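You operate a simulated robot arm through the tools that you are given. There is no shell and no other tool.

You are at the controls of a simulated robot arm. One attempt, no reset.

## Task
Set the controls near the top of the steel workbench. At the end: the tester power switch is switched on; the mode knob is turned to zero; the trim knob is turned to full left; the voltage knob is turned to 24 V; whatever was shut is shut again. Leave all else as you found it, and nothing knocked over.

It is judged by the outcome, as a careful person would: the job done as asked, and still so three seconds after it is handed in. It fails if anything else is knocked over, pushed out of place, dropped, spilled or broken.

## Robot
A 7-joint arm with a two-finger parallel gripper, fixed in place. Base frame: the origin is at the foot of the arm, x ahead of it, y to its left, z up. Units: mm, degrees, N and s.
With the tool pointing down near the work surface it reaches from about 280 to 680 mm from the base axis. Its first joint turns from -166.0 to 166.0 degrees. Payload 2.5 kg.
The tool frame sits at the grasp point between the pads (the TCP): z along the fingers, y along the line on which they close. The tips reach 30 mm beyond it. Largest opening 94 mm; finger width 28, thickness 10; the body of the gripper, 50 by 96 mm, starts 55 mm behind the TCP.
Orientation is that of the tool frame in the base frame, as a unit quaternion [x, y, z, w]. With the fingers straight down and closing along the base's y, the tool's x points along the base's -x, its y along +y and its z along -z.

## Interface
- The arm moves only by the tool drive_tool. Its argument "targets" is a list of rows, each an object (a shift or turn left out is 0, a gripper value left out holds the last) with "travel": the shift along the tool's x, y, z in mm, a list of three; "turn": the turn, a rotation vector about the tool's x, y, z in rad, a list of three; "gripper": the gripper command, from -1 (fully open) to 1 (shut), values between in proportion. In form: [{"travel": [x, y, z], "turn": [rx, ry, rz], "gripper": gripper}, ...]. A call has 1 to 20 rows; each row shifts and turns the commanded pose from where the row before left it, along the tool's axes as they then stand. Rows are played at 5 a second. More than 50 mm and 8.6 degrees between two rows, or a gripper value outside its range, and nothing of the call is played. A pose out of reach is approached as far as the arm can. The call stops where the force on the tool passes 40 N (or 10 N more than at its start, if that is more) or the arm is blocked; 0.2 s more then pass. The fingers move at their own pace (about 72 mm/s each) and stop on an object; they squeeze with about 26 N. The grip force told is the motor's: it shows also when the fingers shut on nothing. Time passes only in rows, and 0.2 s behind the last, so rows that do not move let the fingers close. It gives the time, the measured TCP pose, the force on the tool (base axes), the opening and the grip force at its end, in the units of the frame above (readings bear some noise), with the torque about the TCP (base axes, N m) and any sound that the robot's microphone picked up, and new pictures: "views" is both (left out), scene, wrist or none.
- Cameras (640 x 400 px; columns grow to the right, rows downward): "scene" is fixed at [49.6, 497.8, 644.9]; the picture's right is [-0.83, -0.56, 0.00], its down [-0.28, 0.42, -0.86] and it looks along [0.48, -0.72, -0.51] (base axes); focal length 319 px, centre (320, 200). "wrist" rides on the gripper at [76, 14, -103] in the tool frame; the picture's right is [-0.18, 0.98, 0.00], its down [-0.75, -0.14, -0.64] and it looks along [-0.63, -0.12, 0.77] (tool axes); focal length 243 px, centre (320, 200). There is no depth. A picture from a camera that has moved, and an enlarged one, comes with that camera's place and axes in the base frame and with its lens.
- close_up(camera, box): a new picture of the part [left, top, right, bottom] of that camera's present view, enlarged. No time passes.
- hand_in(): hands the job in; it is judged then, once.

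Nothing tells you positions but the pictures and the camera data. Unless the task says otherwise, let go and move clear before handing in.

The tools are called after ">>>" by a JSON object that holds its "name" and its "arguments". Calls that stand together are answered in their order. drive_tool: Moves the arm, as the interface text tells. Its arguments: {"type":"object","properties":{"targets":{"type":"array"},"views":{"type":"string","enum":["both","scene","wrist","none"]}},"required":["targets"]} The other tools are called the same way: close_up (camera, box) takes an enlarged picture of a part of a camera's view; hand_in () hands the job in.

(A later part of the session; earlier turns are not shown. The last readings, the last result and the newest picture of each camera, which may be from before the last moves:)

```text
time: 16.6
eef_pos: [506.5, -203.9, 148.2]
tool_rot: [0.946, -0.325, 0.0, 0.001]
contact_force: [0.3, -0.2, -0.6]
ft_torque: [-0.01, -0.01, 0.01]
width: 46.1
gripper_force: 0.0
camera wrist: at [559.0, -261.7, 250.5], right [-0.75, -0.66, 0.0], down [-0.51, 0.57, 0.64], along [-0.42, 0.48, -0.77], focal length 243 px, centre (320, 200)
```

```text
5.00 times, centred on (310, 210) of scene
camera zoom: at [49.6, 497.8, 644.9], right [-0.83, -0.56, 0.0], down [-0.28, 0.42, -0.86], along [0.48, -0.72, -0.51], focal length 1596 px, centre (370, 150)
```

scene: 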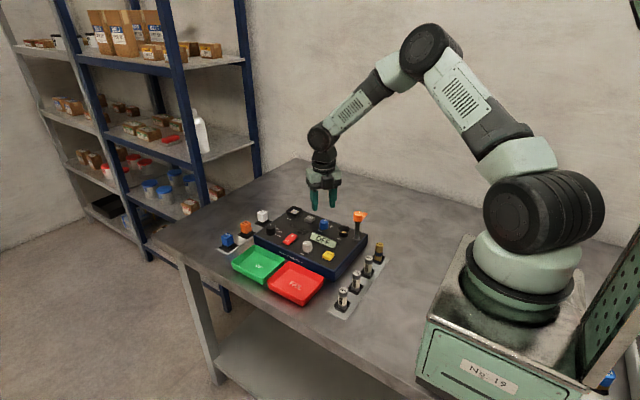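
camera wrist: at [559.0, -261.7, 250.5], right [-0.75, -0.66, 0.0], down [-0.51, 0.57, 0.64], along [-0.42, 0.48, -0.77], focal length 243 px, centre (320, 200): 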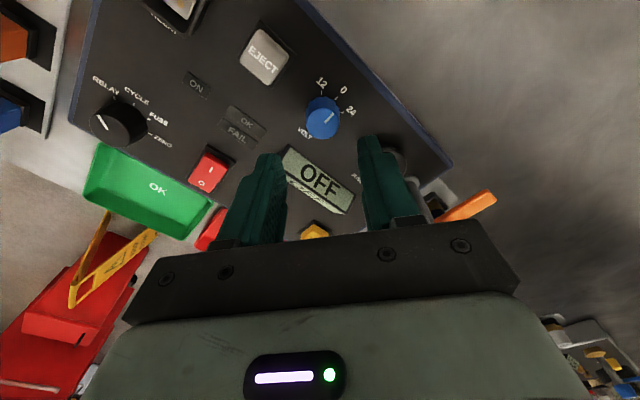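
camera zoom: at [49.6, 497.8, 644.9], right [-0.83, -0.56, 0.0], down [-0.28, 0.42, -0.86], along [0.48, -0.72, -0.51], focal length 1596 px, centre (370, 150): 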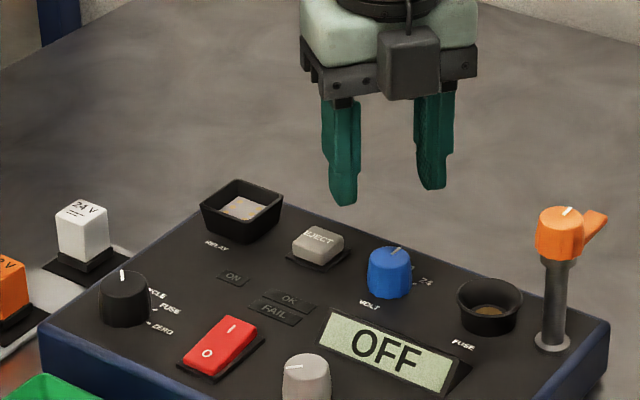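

The dial reads 12 / 0 / 24 from the viewer's left to right, and the pointer is on 0, so 24 is about 50° clockwise. I'll descend over the knob to grip it.

>>> {"name": "drive_tool", "arguments": {"targets": [{"travel": [-0.8, 1.4, 20]}, {"travel": [0, 0, 20]}, {"travel": [0, 0, 12]}, {"travel": [0, 0, 6]}, {"travel": [0, 0, 0]}], "views": "both"}}

>>> {"name": "close_up", "arguments": {"camera": "wrist", "box": [240, 100, 400, 200]}}

>>> {"name": "close_up", "arguments": {"camera": "scene", "box": [260, 170, 360, 250]}}

```text
time: 17.8
eef_pos: [503.5, -202.1, 90.4]
tool_rot: [0.946, -0.325, 0.0, 0.0]
contact_force: [-0.4, 0.6, -0.4]
ft_torque: [0.01, 0.0, 0.0]
width: 46.0
gripper_force: 0.1
camera wrist: at [556.7, -261.7, 192.9], right [-0.75, -0.66, 0.0], down [-0.51, 0.57, 0.64], along [-0.42, 0.48, -0.77], focal length 243 px, centre (320, 200)
```

scene: 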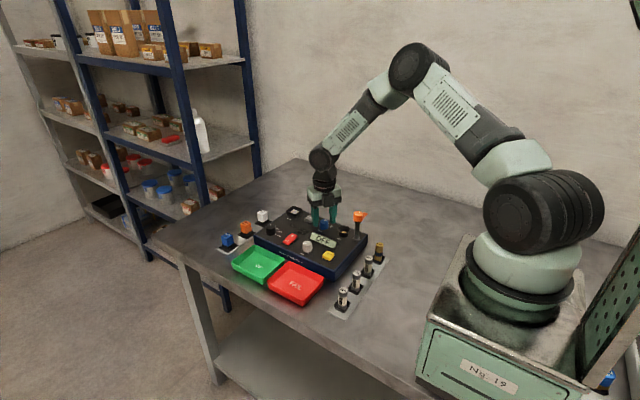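
wrist: 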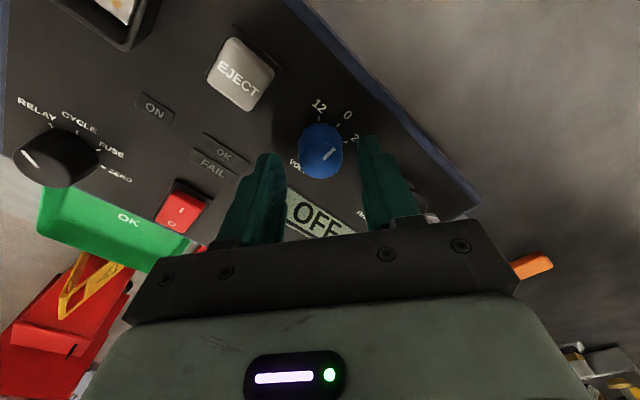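

```text
4.00 times, centred on (320, 150) of wrist
camera zoom: at [556.7, -261.7, 192.9], right [-0.75, -0.66, 0.0], down [-0.51, 0.57, 0.64], along [-0.42, 0.48, -0.77], focal length 970 px, centre (320, 400)
```

zoom: 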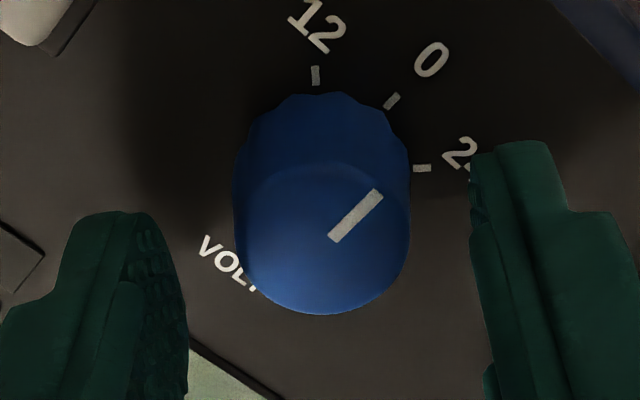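

```text
5.00 times, centred on (310, 210) of scene
camera zoom: at [49.6, 497.8, 644.9], right [-0.83, -0.56, 0.0], down [-0.28, 0.42, -0.86], along [0.48, -0.72, -0.51], focal length 1596 px, centre (370, 150)
```

zoom: 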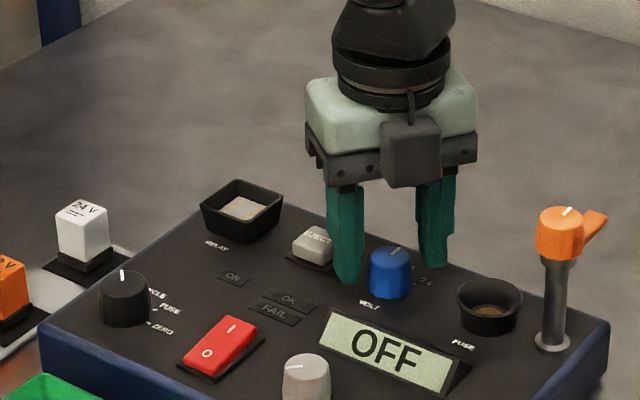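

The knob is close to centred between the fingers. I'll nudge about 1 mm, lower 7 mm and close.

>>> {"name": "drive_tool", "arguments": {"targets": [{"travel": [1.3, 0.7, 4]}, {"travel": [0, 0, 3]}, {"gripper": 1}, {"gripper": 1}, {"gripper": 1}], "views": "wrist"}}

>>> {"name": "close_up", "arguments": {"camera": "wrist", "box": [240, 100, 400, 200]}}

```text
time: 19.0
eef_pos: [505.6, -206.6, 82.9]
tool_rot: [0.946, -0.324, 0.0, 0.0]
contact_force: [-1.0, 0.7, 2.4]
ft_torque: [-0.05, -0.02, 0.03]
width: 26.5
gripper_force: 45.1
camera wrist: at [557.7, -263.6, 185.8], right [-0.75, -0.66, 0.0], down [-0.51, 0.57, 0.64], along [-0.43, 0.48, -0.77], focal length 243 px, centre (320, 200)
```

wrist: 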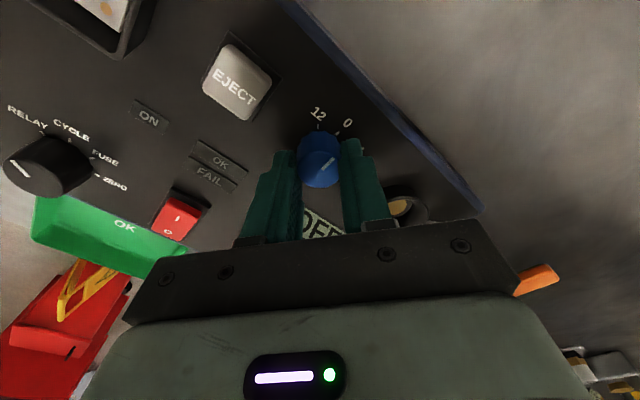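

```text
4.00 times, centred on (320, 150) of wrist
camera zoom: at [557.7, -263.6, 185.8], right [-0.75, -0.66, 0.0], down [-0.51, 0.57, 0.64], along [-0.43, 0.48, -0.77], focal length 970 px, centre (320, 400)
```

zoom: 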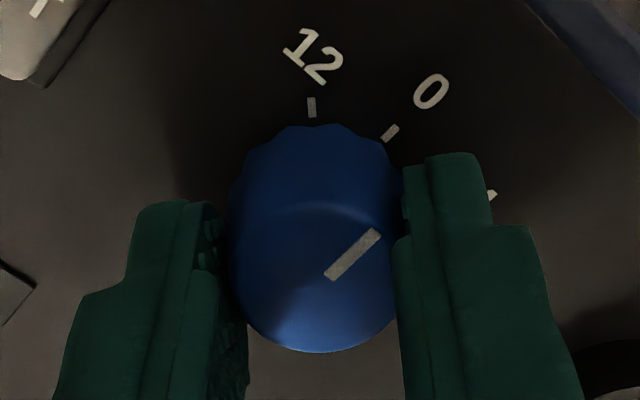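

The grip is clean, with almost no side force. I'll turn 45° clockwise as seen from above, then look.

>>> {"name": "drive_tool", "arguments": {"targets": [{"turn": [0, 0, 0.131]}, {"turn": [0, 0, 0.131]}, {"turn": [0, 0, 0.131]}, {"turn": [0, 0, 0.131]}, {"turn": [0, 0, 0.131]}, {"turn": [0, 0, 0.131]}, {"turn": [0, 0, 0]}], "views": "both"}}

>>> {"name": "close_up", "arguments": {"camera": "wrist", "box": [240, 100, 400, 200]}}

>>> {"name": "close_up", "arguments": {"camera": "scene", "box": [260, 170, 360, 250]}}

```text
time: 20.6
eef_pos: [505.2, -205.1, 82.4]
tool_rot: [0.748, -0.664, 0.001, -0.001]
contact_force: [14.9, 1.2, -12.7]
ft_torque: [-0.23, -0.48, 0.12]
width: 26.7
gripper_force: 45.1
camera wrist: at [501.9, -282.6, 185.8], right [-1.0, 0.06, 0.0], down [0.05, 0.77, 0.64], along [0.04, 0.64, -0.77], focal length 243 px, centre (320, 200)
```

scene: 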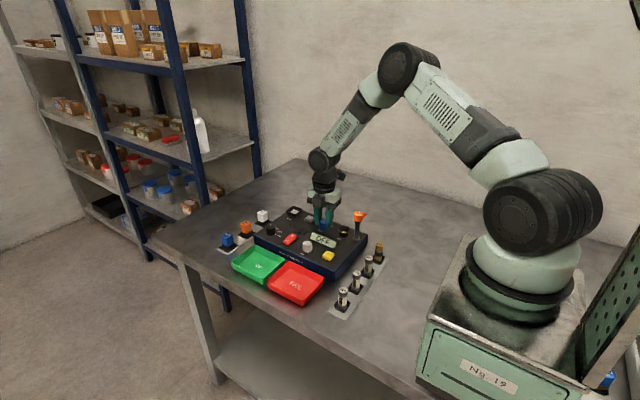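
wrist: 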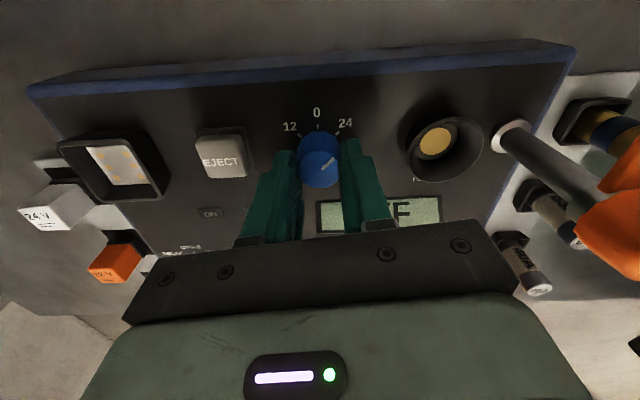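

```text
4.00 times, centred on (320, 150) of wrist
camera zoom: at [501.9, -282.6, 185.8], right [-1.0, 0.06, 0.0], down [0.05, 0.77, 0.64], along [0.04, 0.64, -0.77], focal length 970 px, centre (320, 400)
```

zoom: 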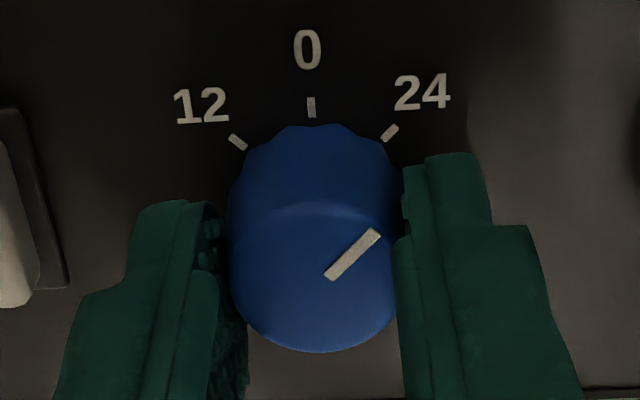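

```text
5.00 times, centred on (310, 210) of scene
camera zoom: at [49.6, 497.8, 644.9], right [-0.83, -0.56, 0.0], down [-0.28, 0.42, -0.86], along [0.48, -0.72, -0.51], focal length 1596 px, centre (370, 150)
```

zoom: 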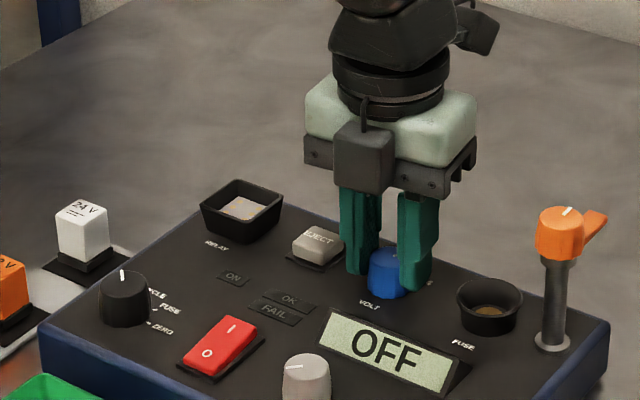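

The pointer now lines up with the 24 tick. I'll release, lift and verify.

>>> {"name": "drive_tool", "arguments": {"targets": [{"gripper": 0.15}, {"gripper": 0.15}, {"travel": [0, 0, -20]}, {"travel": [0, 0, -30]}, {"travel": [0, 0, -20]}, {"travel": [0, 0, 0]}], "views": "both"}}

>>> {"name": "close_up", "arguments": {"camera": "wrist", "box": [240, 60, 400, 180]}}

>>> {"name": "close_up", "arguments": {"camera": "scene", "box": [260, 190, 360, 270]}}

```text
time: 22.0
eef_pos: [503.5, -204.4, 154.7]
tool_rot: [0.749, -0.663, 0.0, 0.0]
contact_force: [0.5, -0.4, 0.1]
ft_torque: [0.05, -0.01, -0.01]
width: 39.9
gripper_force: 0.2
camera wrist: at [501.0, -282.6, 256.0], right [-1.0, 0.06, 0.0], down [0.05, 0.77, 0.64], along [0.04, 0.64, -0.77], focal length 243 px, centre (320, 200)
```

scene: 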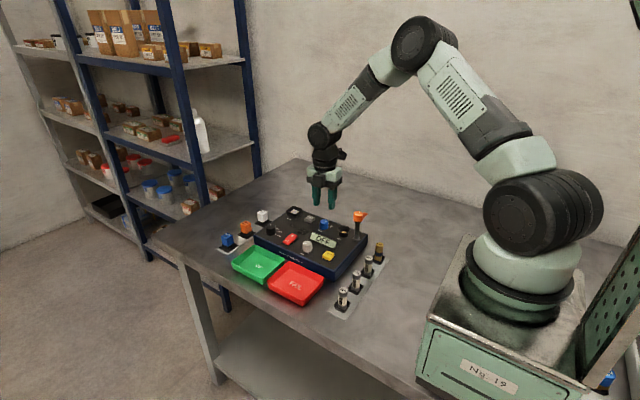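
wrist: 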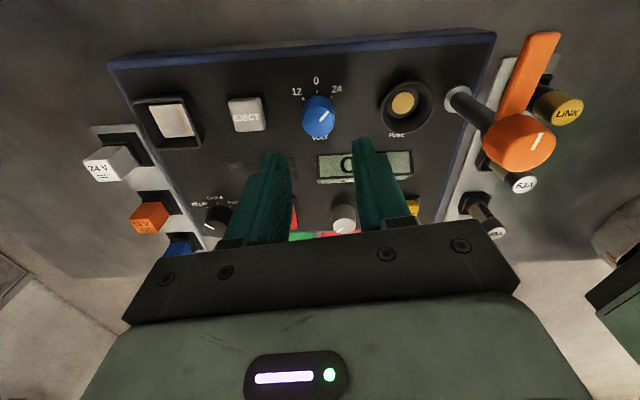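

```text
3.33 times, centred on (320, 120) of wrist
camera zoom: at [501.0, -282.6, 256.0], right [-1.0, 0.06, 0.0], down [0.05, 0.77, 0.64], along [0.04, 0.64, -0.77], focal length 809 px, centre (320, 467)
```

zoom: 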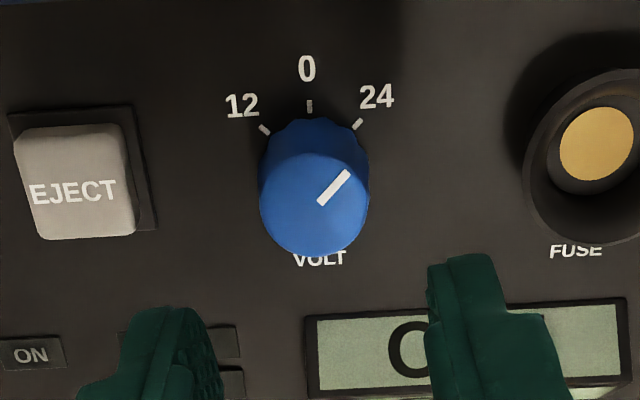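

```text
5.00 times, centred on (310, 230) of scene
camera zoom: at [49.6, 497.8, 644.9], right [-0.83, -0.56, 0.0], down [-0.28, 0.42, -0.86], along [0.48, -0.72, -0.51], focal length 1596 px, centre (370, 50)
```

zoom: 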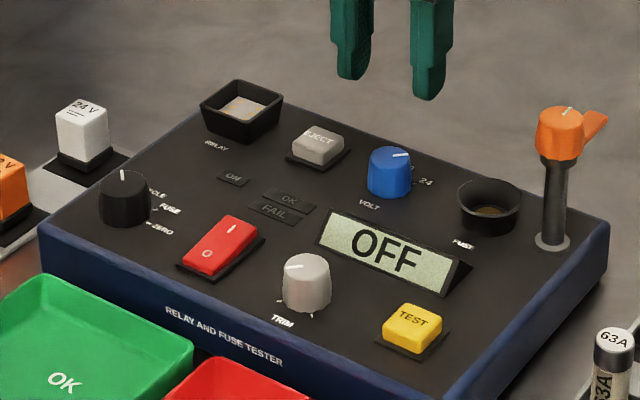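

Voltage is set to 24. Next is the mode knob at about (628, −87); I'll move above it.

>>> {"name": "drive_tool", "arguments": {"targets": [{"travel": [-25.5, -34.2, 0]}, {"travel": [-25.5, -34.2, 0]}, {"travel": [-25.5, -34.2, 0]}, {"travel": [-25.3, -34.1, 0], "gripper": 0.02}, {"travel": [0, 0, 5]}, {"travel": [0, 0, 0]}], "views": "both"}}

>>> {"name": "close_up", "arguments": {"camera": "wrist", "box": [240, 60, 400, 180]}}

>>> {"name": "close_up", "arguments": {"camera": "scene", "box": [230, 170, 330, 250]}}

```text
time: 23.4
eef_pos: [627.9, -86.9, 146.8]
tool_rot: [0.749, -0.663, 0.0, -0.001]
contact_force: [0.6, 0.0, -0.3]
ft_torque: [-0.03, 0.01, 0.01]
width: 46.2
gripper_force: 0.1
camera wrist: at [624.6, -164.5, 250.3], right [-1.0, 0.06, 0.0], down [0.05, 0.77, 0.64], along [0.04, 0.64, -0.77], focal length 243 px, centre (320, 200)
```

scene: 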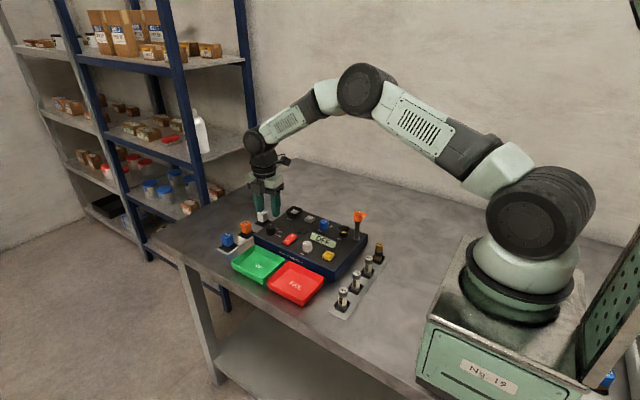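
wrist: 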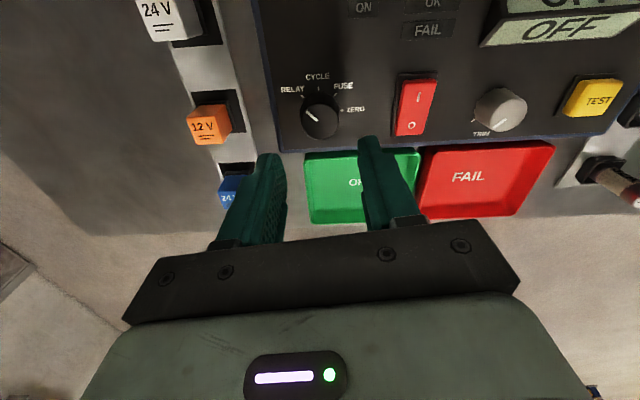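

```text
3.33 times, centred on (320, 120) of wrist
camera zoom: at [624.6, -164.5, 250.3], right [-1.0, 0.06, 0.0], down [0.05, 0.77, 0.64], along [0.04, 0.64, -0.77], focal length 809 px, centre (320, 467)
```

zoom: 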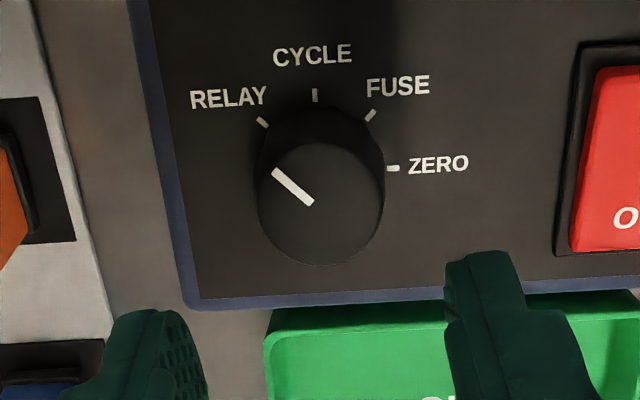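

```text
5.00 times, centred on (280, 210) of scene
camera zoom: at [49.6, 497.8, 644.9], right [-0.83, -0.56, 0.0], down [-0.28, 0.42, -0.86], along [0.48, -0.72, -0.51], focal length 1596 px, centre (520, 150)
```

zoom: 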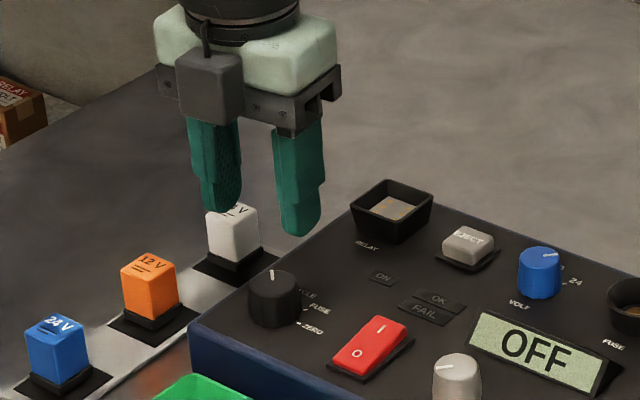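

The mode dial steps 45° at a time from RELAY (−45°) through CYCLE and FUSE to ZERO (+90°), so it needs 135° clockwise. I'll descend onto the knob.

>>> {"name": "drive_tool", "arguments": {"targets": [{"travel": [1.5, -0.5, 20]}, {"travel": [0, 0, 20]}, {"travel": [0, 0, 11]}, {"travel": [0, 0, 5]}, {"travel": [0, 0, 0]}], "views": "both"}}

>>> {"name": "close_up", "arguments": {"camera": "wrist", "box": [240, 100, 400, 200]}}

>>> {"name": "close_up", "arguments": {"camera": "scene", "box": [230, 170, 330, 250]}}

```text
time: 24.6
eef_pos: [629.4, -88.4, 91.8]
tool_rot: [0.749, -0.663, 0.0, 0.0]
contact_force: [0.1, -0.3, 0.5]
ft_torque: [-0.02, 0.01, 0.0]
width: 45.9
gripper_force: 0.2
camera wrist: at [625.2, -166.2, 194.8], right [-1.0, 0.06, 0.0], down [0.05, 0.77, 0.64], along [0.04, 0.64, -0.77], focal length 243 px, centre (320, 200)
```

scene: 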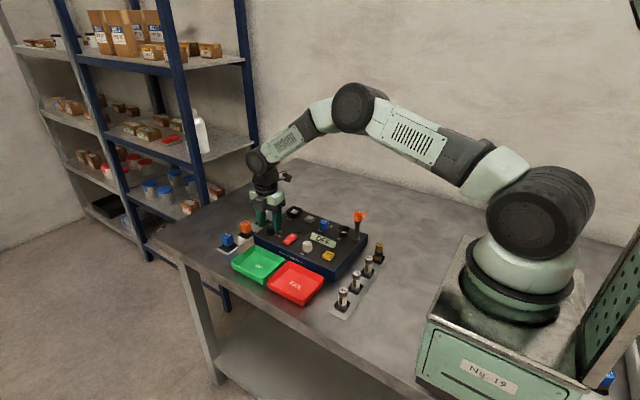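
wrist: 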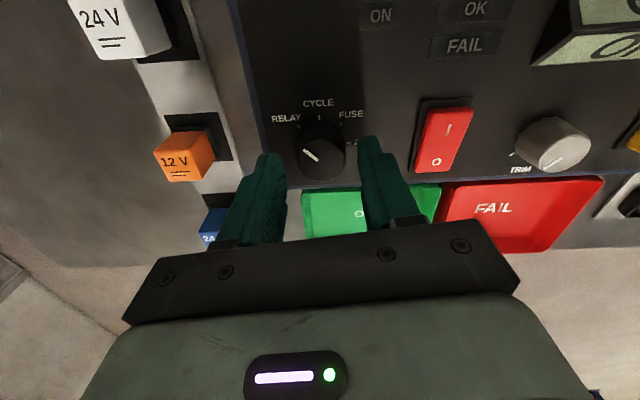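

```text
4.00 times, centred on (320, 150) of wrist
camera zoom: at [625.2, -166.2, 194.8], right [-1.0, 0.06, 0.0], down [0.05, 0.77, 0.64], along [0.04, 0.64, -0.77], focal length 970 px, centre (320, 400)
```

zoom: 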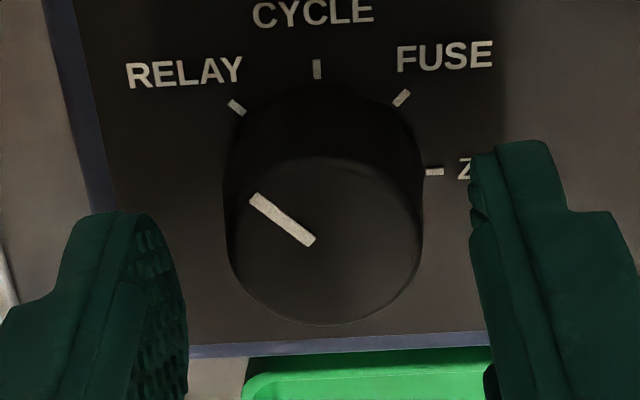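

```text
5.00 times, centred on (280, 210) of scene
camera zoom: at [49.6, 497.8, 644.9], right [-0.83, -0.56, 0.0], down [-0.28, 0.42, -0.86], along [0.48, -0.72, -0.51], focal length 1596 px, centre (520, 150)
```

zoom: 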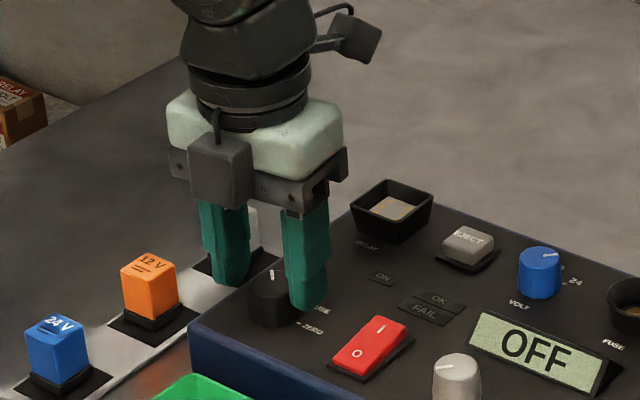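

The mode knob is about 30 mm wide and centred between the fingers. I'll lower 8 mm and close.

>>> {"name": "drive_tool", "arguments": {"targets": [{"travel": [0, 0, 4]}, {"travel": [0, 0, 4]}, {"gripper": 1}, {"gripper": 1}, {"gripper": 1}], "views": "wrist"}}

>>> {"name": "close_up", "arguments": {"camera": "wrist", "box": [240, 100, 400, 200]}}

```text
time: 25.8
eef_pos: [628.4, -89.1, 83.2]
tool_rot: [0.749, -0.663, -0.002, 0.002]
contact_force: [-14.3, 0.3, 7.0]
ft_torque: [-0.11, 0.45, -0.01]
width: 30.1
gripper_force: 44.6
camera wrist: at [624.8, -166.5, 186.5], right [-1.0, 0.06, 0.0], down [0.05, 0.77, 0.64], along [0.04, 0.64, -0.77], focal length 243 px, centre (320, 200)
```

wrist: 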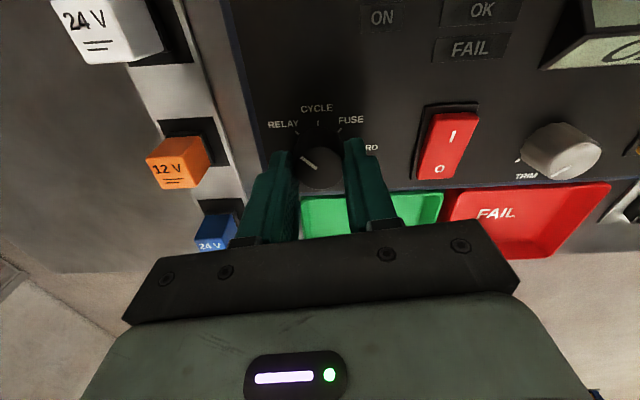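

```text
4.00 times, centred on (320, 150) of wrist
camera zoom: at [624.8, -166.5, 186.5], right [-1.0, 0.06, 0.0], down [0.05, 0.77, 0.64], along [0.04, 0.64, -0.77], focal length 970 px, centre (320, 400)
```

zoom: 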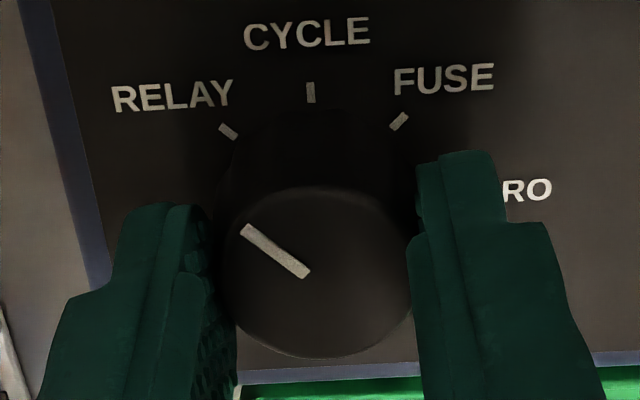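

The knob is gripped at 30 mm wide, with a 14 N side force toward −x. I'll shift 2 mm to relieve it and start turning clockwise.

>>> {"name": "drive_tool", "arguments": {"targets": [{"travel": [-0.2, 1.9, 0]}, {"turn": [0, 0, 0.13]}, {"turn": [0, 0, 0.13]}, {"turn": [0, 0, 0.13]}, {"turn": [0, 0, 0]}], "views": "wrist"}}

>>> {"name": "close_up", "arguments": {"camera": "wrist", "box": [240, 100, 400, 200]}}

```text
time: 27.0
eef_pos: [629.0, -88.1, 84.5]
tool_rot: [-0.606, 0.796, -0.001, 0.002]
contact_force: [24.7, -2.6, -24.8]
ft_torque: [-0.39, -0.67, 0.02]
width: 30.2
gripper_force: 45.6
camera wrist: at [594.9, -158.8, 186.5], right [-0.9, 0.44, 0.0], down [0.33, 0.69, 0.64], along [0.29, 0.58, -0.77], focal length 243 px, centre (320, 200)
```

wrist: 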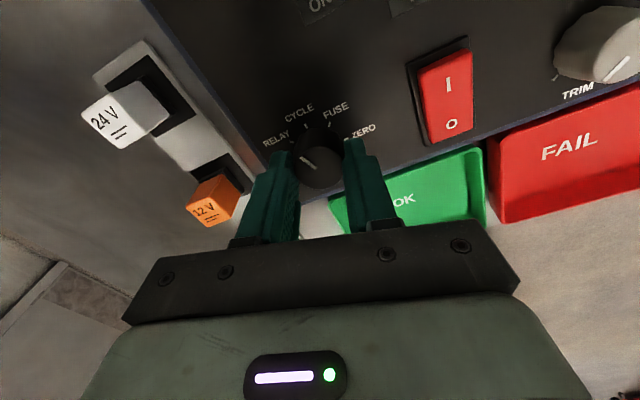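

```text
4.00 times, centred on (320, 150) of wrist
camera zoom: at [594.9, -158.8, 186.5], right [-0.9, 0.44, 0.0], down [0.33, 0.69, 0.64], along [0.29, 0.58, -0.77], focal length 970 px, centre (320, 400)
```

zoom: 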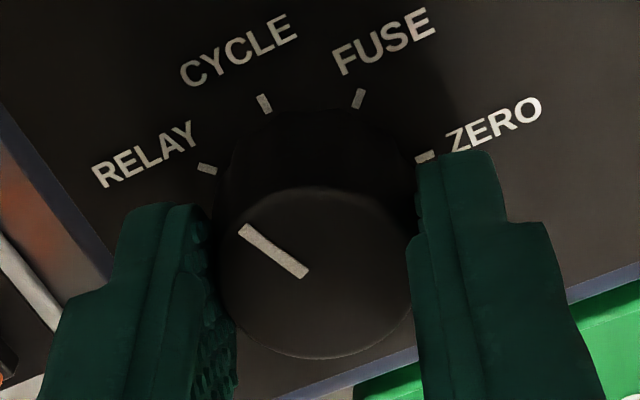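

The knob is following; about 22° turned. I'll relieve the forces again and continue.

>>> {"name": "drive_tool", "arguments": {"targets": [{"travel": [-0.3, -1.2, 0.5]}, {"turn": [0, 0, 0]}], "views": "none"}}

```text
time: 27.6
eef_pos: [627.9, -89.2, 83.1]
tool_rot: [-0.605, 0.796, 0.0, 0.0]
contact_force: [6.2, -1.8, -2.7]
ft_torque: [0.67, -0.41, -0.02]
width: 30.2
gripper_force: 45.0
```

>>> {"name": "drive_tool", "arguments": {"targets": [{"travel": [-0.1, -0.4, 0], "turn": [0, 0, 0.13]}, {"turn": [0, 0, 0.13]}, {"turn": [0, 0, 0.13]}, {"turn": [0, 0, 0]}], "views": "none"}}

```text
time: 28.6
eef_pos: [629.5, -89.1, 84.2]
tool_rot: [-0.44, 0.898, 0.0, 0.0]
contact_force: [-1.4, -0.2, 7.7]
ft_torque: [-0.14, 0.18, 0.0]
width: 30.5
gripper_force: 44.7
```

Forces are low and it has turned about 45°. Continuing.

>>> {"name": "drive_tool", "arguments": {"targets": [{"turn": [0, 0, 0.13]}, {"turn": [0, 0, 0.13]}, {"turn": [0, 0, 0.13]}, {"turn": [0, 0, 0]}], "views": "wrist"}}

>>> {"name": "close_up", "arguments": {"camera": "wrist", "box": [240, 100, 400, 200]}}

```text
time: 29.6
eef_pos: [629.2, -88.9, 82.2]
tool_rot: [-0.257, 0.966, -0.001, 0.0]
contact_force: [-5.8, -2.5, 12.0]
ft_torque: [-0.16, 0.3, 0.02]
width: 30.0
gripper_force: 45.3
camera wrist: at [557.1, -115.2, 186.7], right [-0.33, 0.94, 0.0], down [0.72, 0.25, 0.64], along [0.61, 0.21, -0.77], focal length 243 px, centre (320, 200)
```

wrist: 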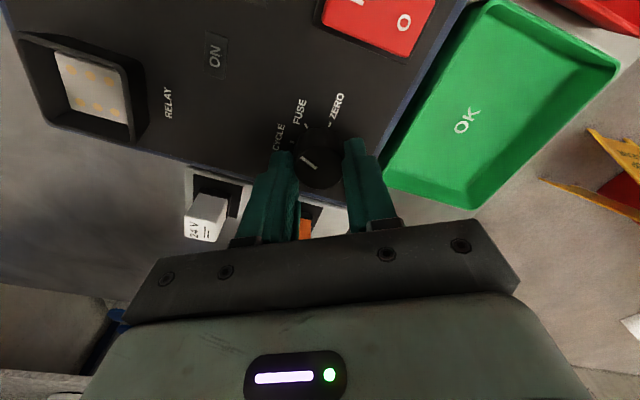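

```text
4.00 times, centred on (320, 150) of wrist
camera zoom: at [557.1, -115.2, 186.7], right [-0.33, 0.94, 0.0], down [0.72, 0.25, 0.64], along [0.61, 0.21, -0.77], focal length 970 px, centre (320, 400)
```

zoom: 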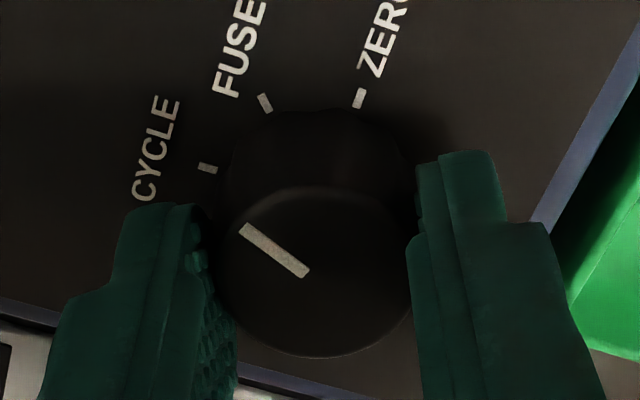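

The pointer is midway between CYCLE and FUSE and the knob is still not slipping. Continuing with another small correction.

>>> {"name": "drive_tool", "arguments": {"targets": [{"travel": [0.6, 0, -0.2], "turn": [0, 0, 0.13]}, {"turn": [0, 0, 0.13]}, {"turn": [0, 0, 0.13]}, {"turn": [0, 0, 0]}], "views": "none"}}

```text
time: 30.6
eef_pos: [629.2, -90.8, 83.9]
tool_rot: [-0.065, 0.998, 0.0, 0.002]
contact_force: [15.4, -5.4, -3.4]
ft_torque: [-0.07, -0.68, 0.06]
width: 30.3
gripper_force: 45.3
```

>>> {"name": "drive_tool", "arguments": {"targets": [{"travel": [-0.8, -0.6, 0], "turn": [0, 0, 0.13]}, {"turn": [0, 0, 0.13]}, {"turn": [0, 0, 0.13]}, {"turn": [0, 0, 0]}], "views": "wrist"}}

>>> {"name": "close_up", "arguments": {"camera": "wrist", "box": [240, 100, 400, 200]}}

```text
time: 31.6
eef_pos: [629.6, -90.3, 84.5]
tool_rot: [0.128, 0.992, 0.0, 0.0]
contact_force: [15.5, -8.2, -2.9]
ft_torque: [-0.14, -0.54, -0.02]
width: 30.4
gripper_force: 44.9
camera wrist: at [560.3, -57.3, 186.7], right [0.43, 0.9, 0.0], down [0.69, -0.33, 0.64], along [0.58, -0.28, -0.77], focal length 243 px, centre (320, 200)
```

wrist: 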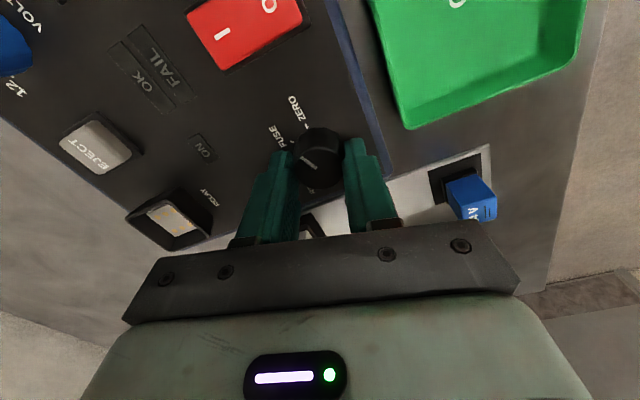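

```text
4.00 times, centred on (320, 150) of wrist
camera zoom: at [560.3, -57.3, 186.7], right [0.43, 0.9, 0.0], down [0.69, -0.33, 0.64], along [0.58, -0.28, -0.77], focal length 970 px, centre (320, 400)
```

zoom: 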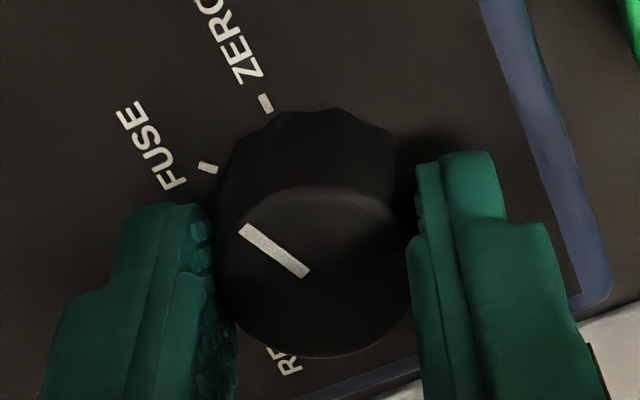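

About 112° turned; I need roughly 23° more to reach ZERO.

>>> {"name": "drive_tool", "arguments": {"targets": [{"travel": [-1.0, -0.5, 0], "turn": [0, 0, 0.136]}, {"turn": [0, 0, 0.136]}, {"turn": [0, 0, 0.136]}, {"turn": [0, 0, 0]}], "views": "wrist"}}

>>> {"name": "close_up", "arguments": {"camera": "wrist", "box": [240, 100, 400, 200]}}

```text
time: 32.6
eef_pos: [630.1, -89.9, 84.8]
tool_rot: [0.327, 0.945, 0.0, -0.002]
contact_force: [-10.5, -2.7, 17.2]
ft_torque: [0.07, 0.5, -0.02]
width: 30.3
gripper_force: 44.8
camera wrist: at [579.5, -32.7, 186.9], right [0.75, 0.66, 0.0], down [0.51, -0.58, 0.64], along [0.42, -0.48, -0.77], focal length 243 px, centre (320, 200)
```

wrist: 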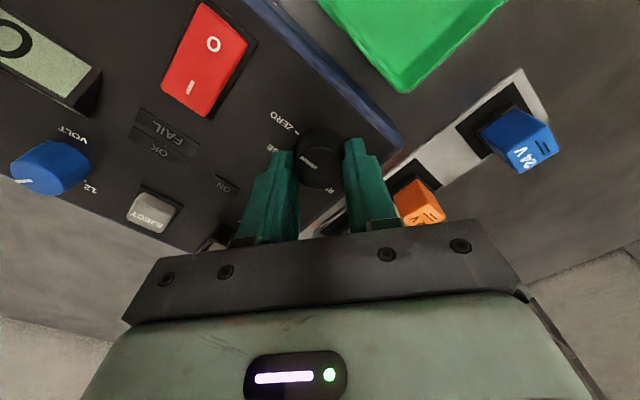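

```text
4.00 times, centred on (320, 150) of wrist
camera zoom: at [579.5, -32.7, 186.9], right [0.75, 0.66, 0.0], down [0.51, -0.58, 0.64], along [0.42, -0.48, -0.77], focal length 970 px, centre (320, 400)
```

zoom: 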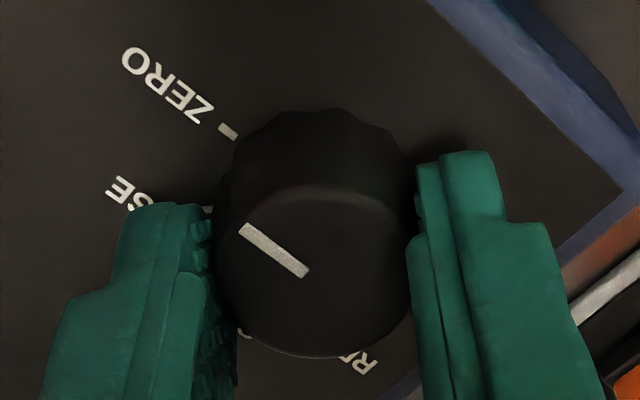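

The ZERO tick is now exactly where the RELAY tick was relative to the pointer, so the mode knob is at ZERO. I'll release and lift.

>>> {"name": "drive_tool", "arguments": {"targets": [{"gripper": 0.02}, {"gripper": 0.02}, {"travel": [0, 0, -20]}, {"travel": [0, 0, -30]}, {"travel": [0, 0, -20]}, {"travel": [0, 0, 0]}], "views": "both"}}

>>> {"name": "close_up", "arguments": {"camera": "wrist", "box": [240, 60, 400, 180]}}

>>> {"name": "close_up", "arguments": {"camera": "scene", "box": [240, 190, 350, 270]}}

```text
time: 34.0
eef_pos: [628.7, -90.8, 153.4]
tool_rot: [0.326, 0.945, 0.0, -0.001]
contact_force: [1.0, 0.5, 0.0]
ft_torque: [0.0, 0.0, 0.01]
width: 46.1
gripper_force: 0.1
camera wrist: at [580.0, -32.6, 256.7], right [0.75, 0.66, 0.0], down [0.51, -0.58, 0.64], along [0.42, -0.48, -0.77], focal length 243 px, centre (320, 200)
```

scene: 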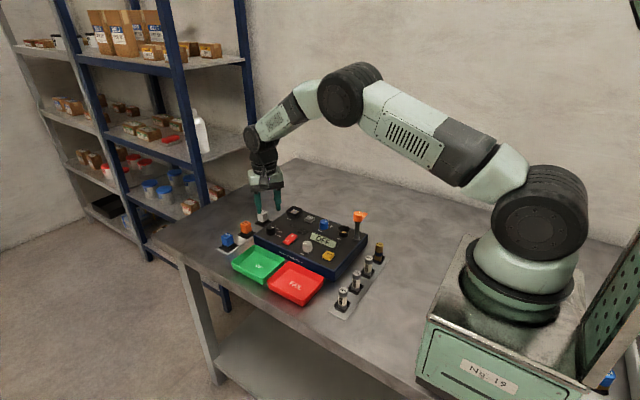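
wrist: 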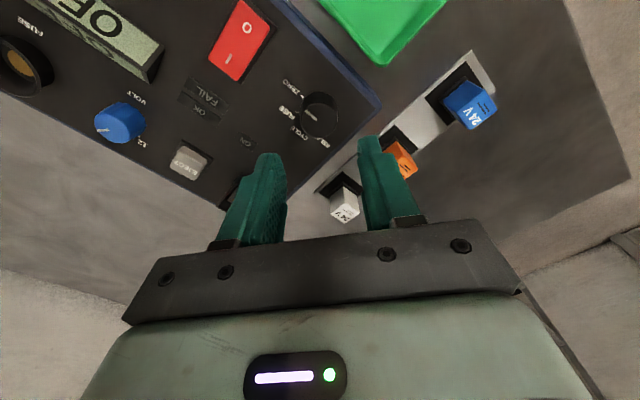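

```text
3.33 times, centred on (320, 120) of wrist
camera zoom: at [580.0, -32.6, 256.7], right [0.75, 0.66, 0.0], down [0.51, -0.58, 0.64], along [0.42, -0.48, -0.77], focal length 809 px, centre (320, 467)
```

zoom: 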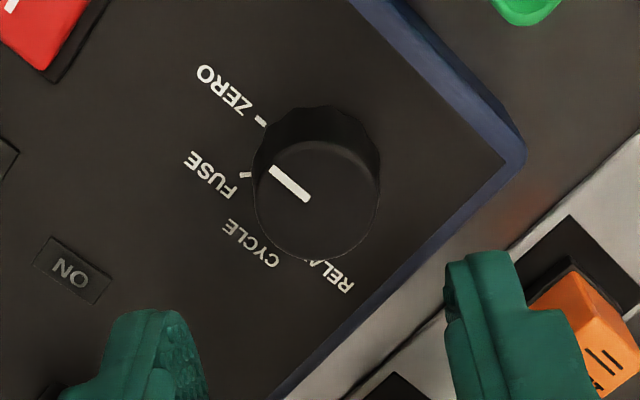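

```text
5.00 times, centred on (295, 230) of scene
camera zoom: at [49.6, 497.8, 644.9], right [-0.83, -0.56, 0.0], down [-0.28, 0.42, -0.86], along [0.48, -0.72, -0.51], focal length 1596 px, centre (445, 50)
```

zoom: 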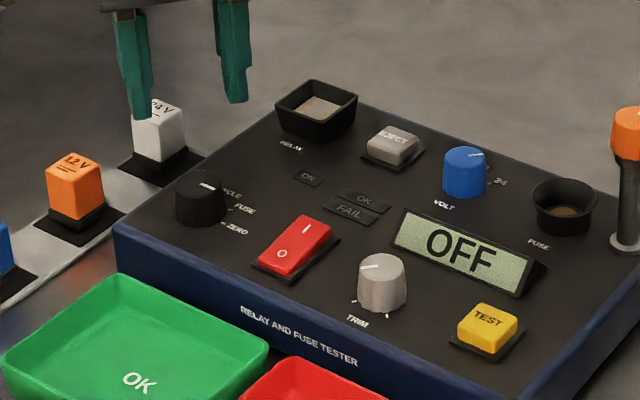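

Mode now points at ZERO. For the power rocker I'll rotate the tool back to neutral, close the fingers and move above its I end (around x 548, y −100).

>>> {"name": "drive_tool", "arguments": {"targets": [{"turn": [0, 0, -0.1335]}, {"turn": [0, 0, -0.1335]}, {"turn": [0, 0, -0.1335]}, {"turn": [0, 0, -0.1335]}, {"turn": [0, 0, -0.1335]}, {"travel": [40, -5, 0]}, {"travel": [40, -4, 0]}, {"travel": [0, 0, 0]}], "views": "both"}}

>>> {"name": "close_up", "arguments": {"camera": "wrist", "box": [240, 60, 400, 180]}}

>>> {"name": "close_up", "arguments": {"camera": "scene", "box": [240, 190, 350, 270]}}

```text
time: 35.8
eef_pos: [549.9, -100.7, 154.3]
tool_rot: [-0.001, 1.0, 0.001, 0.0]
contact_force: [0.1, 0.4, 0.3]
ft_torque: [0.0, 0.0, 0.01]
width: 46.0
gripper_force: 0.1
camera wrist: at [474.6, -85.2, 256.5], right [0.18, 0.98, 0.0], down [0.75, -0.14, 0.64], along [0.63, -0.12, -0.77], focal length 243 px, centre (320, 200)
```

scene: 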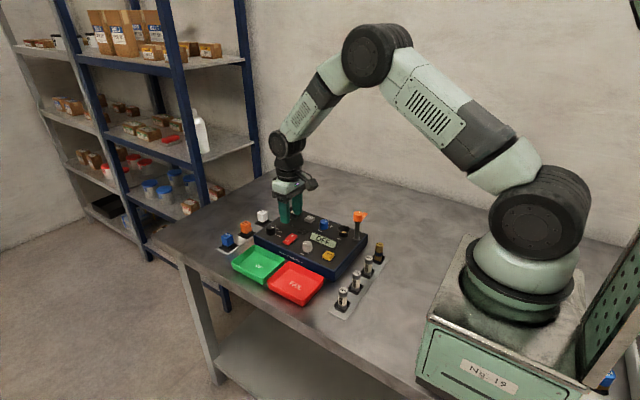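
wrist: 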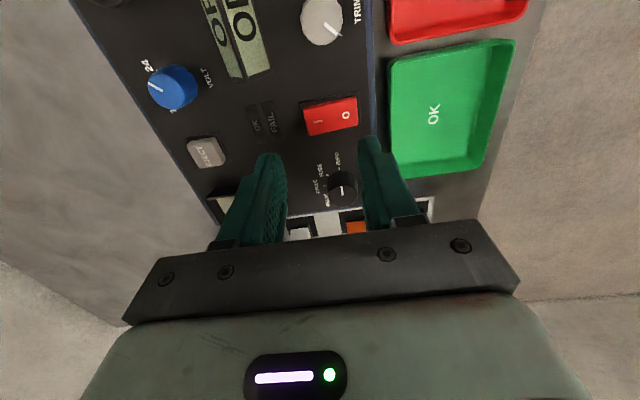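

```text
3.33 times, centred on (320, 120) of wrist
camera zoom: at [474.6, -85.2, 256.5], right [0.18, 0.98, 0.0], down [0.75, -0.14, 0.64], along [0.63, -0.12, -0.77], focal length 809 px, centre (320, 467)
```

zoom: 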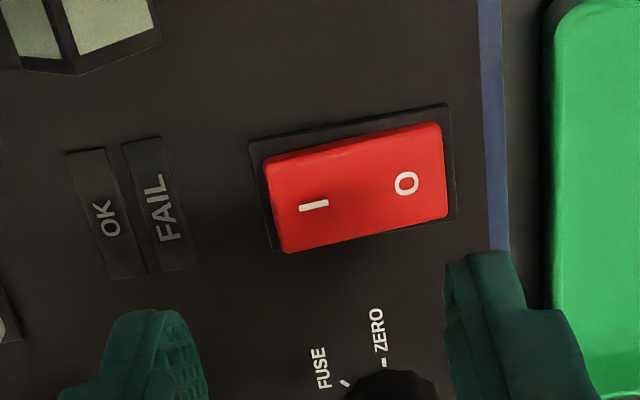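

```text
5.00 times, centred on (295, 230) of scene
camera zoom: at [49.6, 497.8, 644.9], right [-0.83, -0.56, 0.0], down [-0.28, 0.42, -0.86], along [0.48, -0.72, -0.51], focal length 1596 px, centre (445, 50)
```

zoom: 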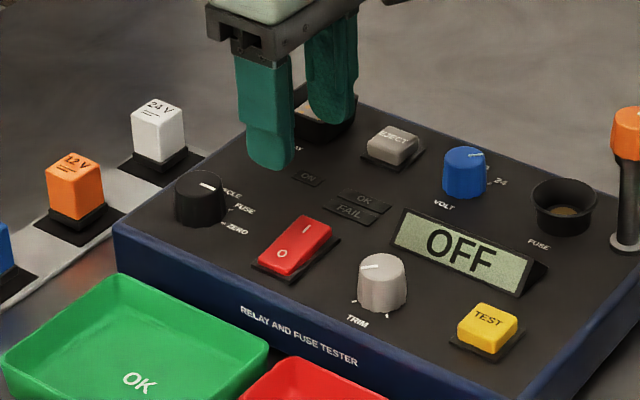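

The I mark is at about (550, −101), nearly under the TCP. I'll close the fingers and descend to just above it.

>>> {"name": "drive_tool", "arguments": {"targets": [{"travel": [0, 0, 0], "gripper": 1}, {"travel": [0, 0, 20]}, {"travel": [0, 0, 20]}, {"travel": [0, 0, 12]}, {"travel": [0, 0, 0]}], "views": "both"}}

>>> {"name": "close_up", "arguments": {"camera": "wrist", "box": [240, 80, 400, 200]}}

>>> {"name": "close_up", "arguments": {"camera": "scene", "box": [240, 190, 350, 270]}}

```text
time: 37.0
eef_pos: [548.9, -99.4, 101.4]
tool_rot: [-0.001, 1.0, 0.0, 0.0]
contact_force: [-0.1, 0.1, -1.6]
ft_torque: [0.06, -0.01, 0.0]
width: 0.3
gripper_force: 25.9
camera wrist: at [475.0, -85.6, 204.4], right [0.18, 0.98, 0.0], down [0.75, -0.14, 0.64], along [0.63, -0.12, -0.77], focal length 243 px, centre (320, 200)
```

scene: 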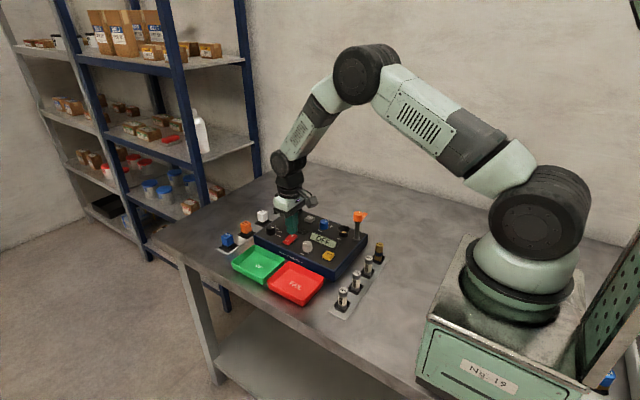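
wrist: 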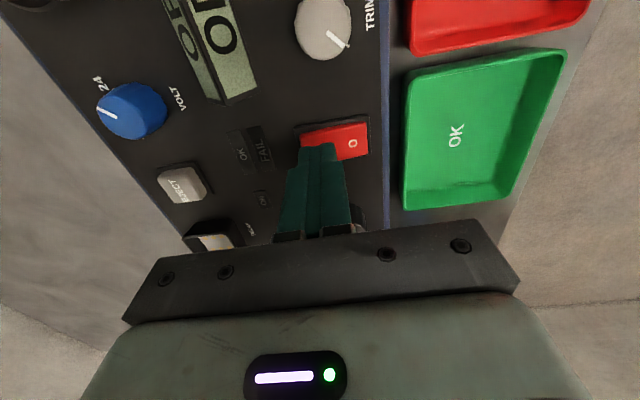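

```text
3.33 times, centred on (320, 140) of wrist
camera zoom: at [475.0, -85.6, 204.4], right [0.18, 0.98, 0.0], down [0.75, -0.14, 0.64], along [0.63, -0.12, -0.77], focal length 809 px, centre (320, 400)
```

zoom: 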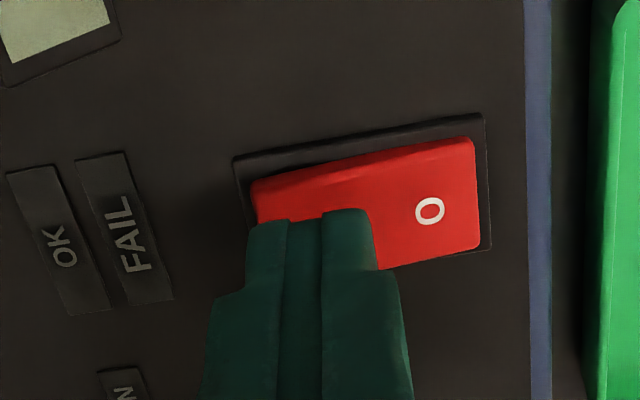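

```text
5.00 times, centred on (295, 230) of scene
camera zoom: at [49.6, 497.8, 644.9], right [-0.83, -0.56, 0.0], down [-0.28, 0.42, -0.86], along [0.48, -0.72, -0.51], focal length 1596 px, centre (445, 50)
```

zoom: 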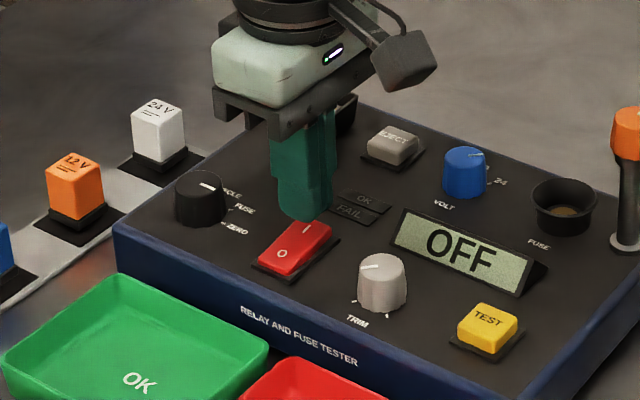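

The fingertips hover above the I half. I'll shift 4 mm toward the I end for leverage, then press down gently.

>>> {"name": "drive_tool", "arguments": {"targets": [{"travel": [0, -4, 4]}, {"travel": [0, 0, 4]}, {"travel": [0, 0, 0]}], "views": "none"}}

```text
time: 37.8
eef_pos: [550.4, -102.9, 93.8]
tool_rot: [-0.002, 1.0, 0.0, 0.0]
contact_force: [0.4, 0.5, 0.3]
ft_torque: [-0.01, -0.01, 0.02]
width: 0.0
gripper_force: 26.5
```

>>> {"name": "drive_tool", "arguments": {"targets": [{"travel": [0, 0, 2]}, {"travel": [0, 0, 2]}, {"travel": [0, 0, 0]}], "views": "scene"}}

>>> {"name": "close_up", "arguments": {"camera": "scene", "box": [260, 200, 340, 260]}}

```text
time: 38.6
eef_pos: [550.4, -103.3, 89.9]
tool_rot: [-0.001, 1.0, 0.0, -0.001]
contact_force: [1.1, 0.2, -0.1]
ft_torque: [0.0, -0.02, 0.01]
width: 0.0
gripper_force: 25.8
```

scene: 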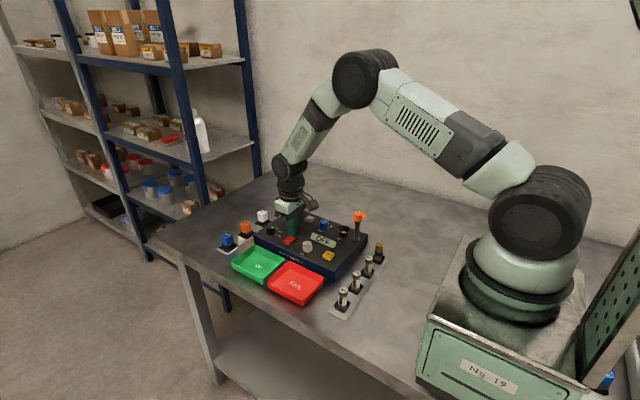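

```text
6.67 times, centred on (300, 230) of scene
camera zoom: at [49.6, 497.8, 644.9], right [-0.83, -0.56, 0.0], down [-0.28, 0.42, -0.86], along [0.48, -0.72, -0.51], focal length 2128 px, centre (453, 0)
```

zoom: 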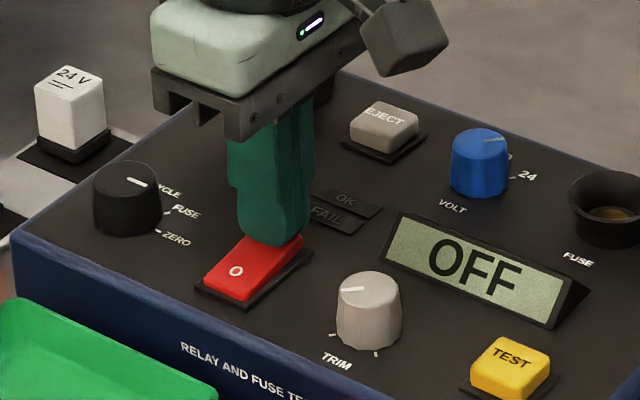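

The tips are very close to the rocker. Continuing in small steps.

>>> {"name": "drive_tool", "arguments": {"targets": [{"travel": [0, 0, 1.5]}, {"travel": [0, 0, 1.5]}, {"travel": [0, 0, 0]}], "views": "none"}}

```text
time: 39.4
eef_pos: [549.7, -103.6, 87.4]
tool_rot: [0.0, 1.0, 0.0, 0.0]
contact_force: [0.7, -1.2, -0.2]
ft_torque: [0.03, -0.01, 0.01]
width: 0.2
gripper_force: 25.9
```

>>> {"name": "drive_tool", "arguments": {"targets": [{"travel": [0, 0, 1.5]}, {"travel": [0, 0, 1.5]}, {"travel": [0, 0, 0]}], "views": "scene"}}

>>> {"name": "close_up", "arguments": {"camera": "scene", "box": [260, 200, 340, 260]}}

```text
time: 40.2
eef_pos: [549.4, -104.6, 85.8]
tool_rot: [-0.001, 1.0, -0.001, 0.0]
contact_force: [-10.1, -4.6, 27.2]
ft_torque: [0.1, 0.27, 0.11]
width: 0.1
gripper_force: 26.5
```

scene: 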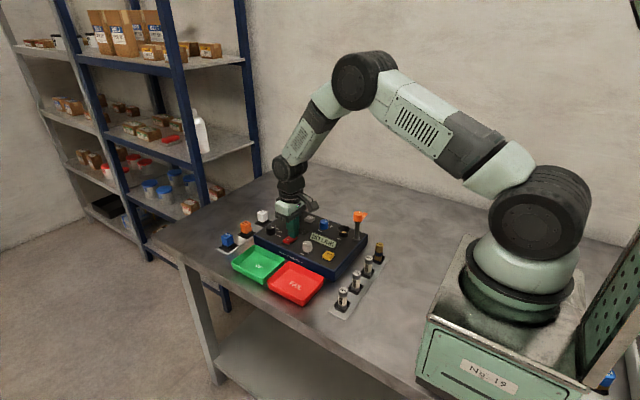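

```text
6.67 times, centred on (300, 230) of scene
camera zoom: at [49.6, 497.8, 644.9], right [-0.83, -0.56, 0.0], down [-0.28, 0.42, -0.86], along [0.48, -0.72, -0.51], focal length 2128 px, centre (453, 0)
```

zoom: 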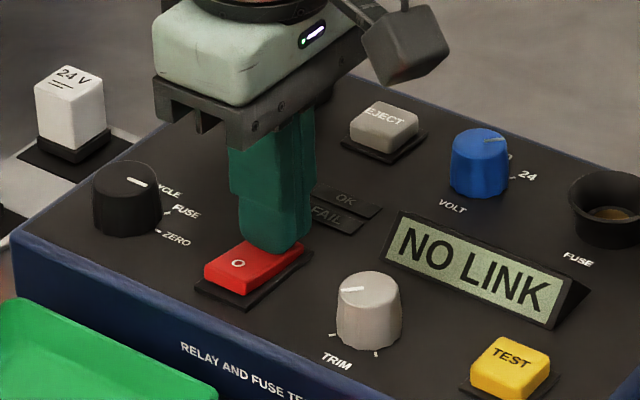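

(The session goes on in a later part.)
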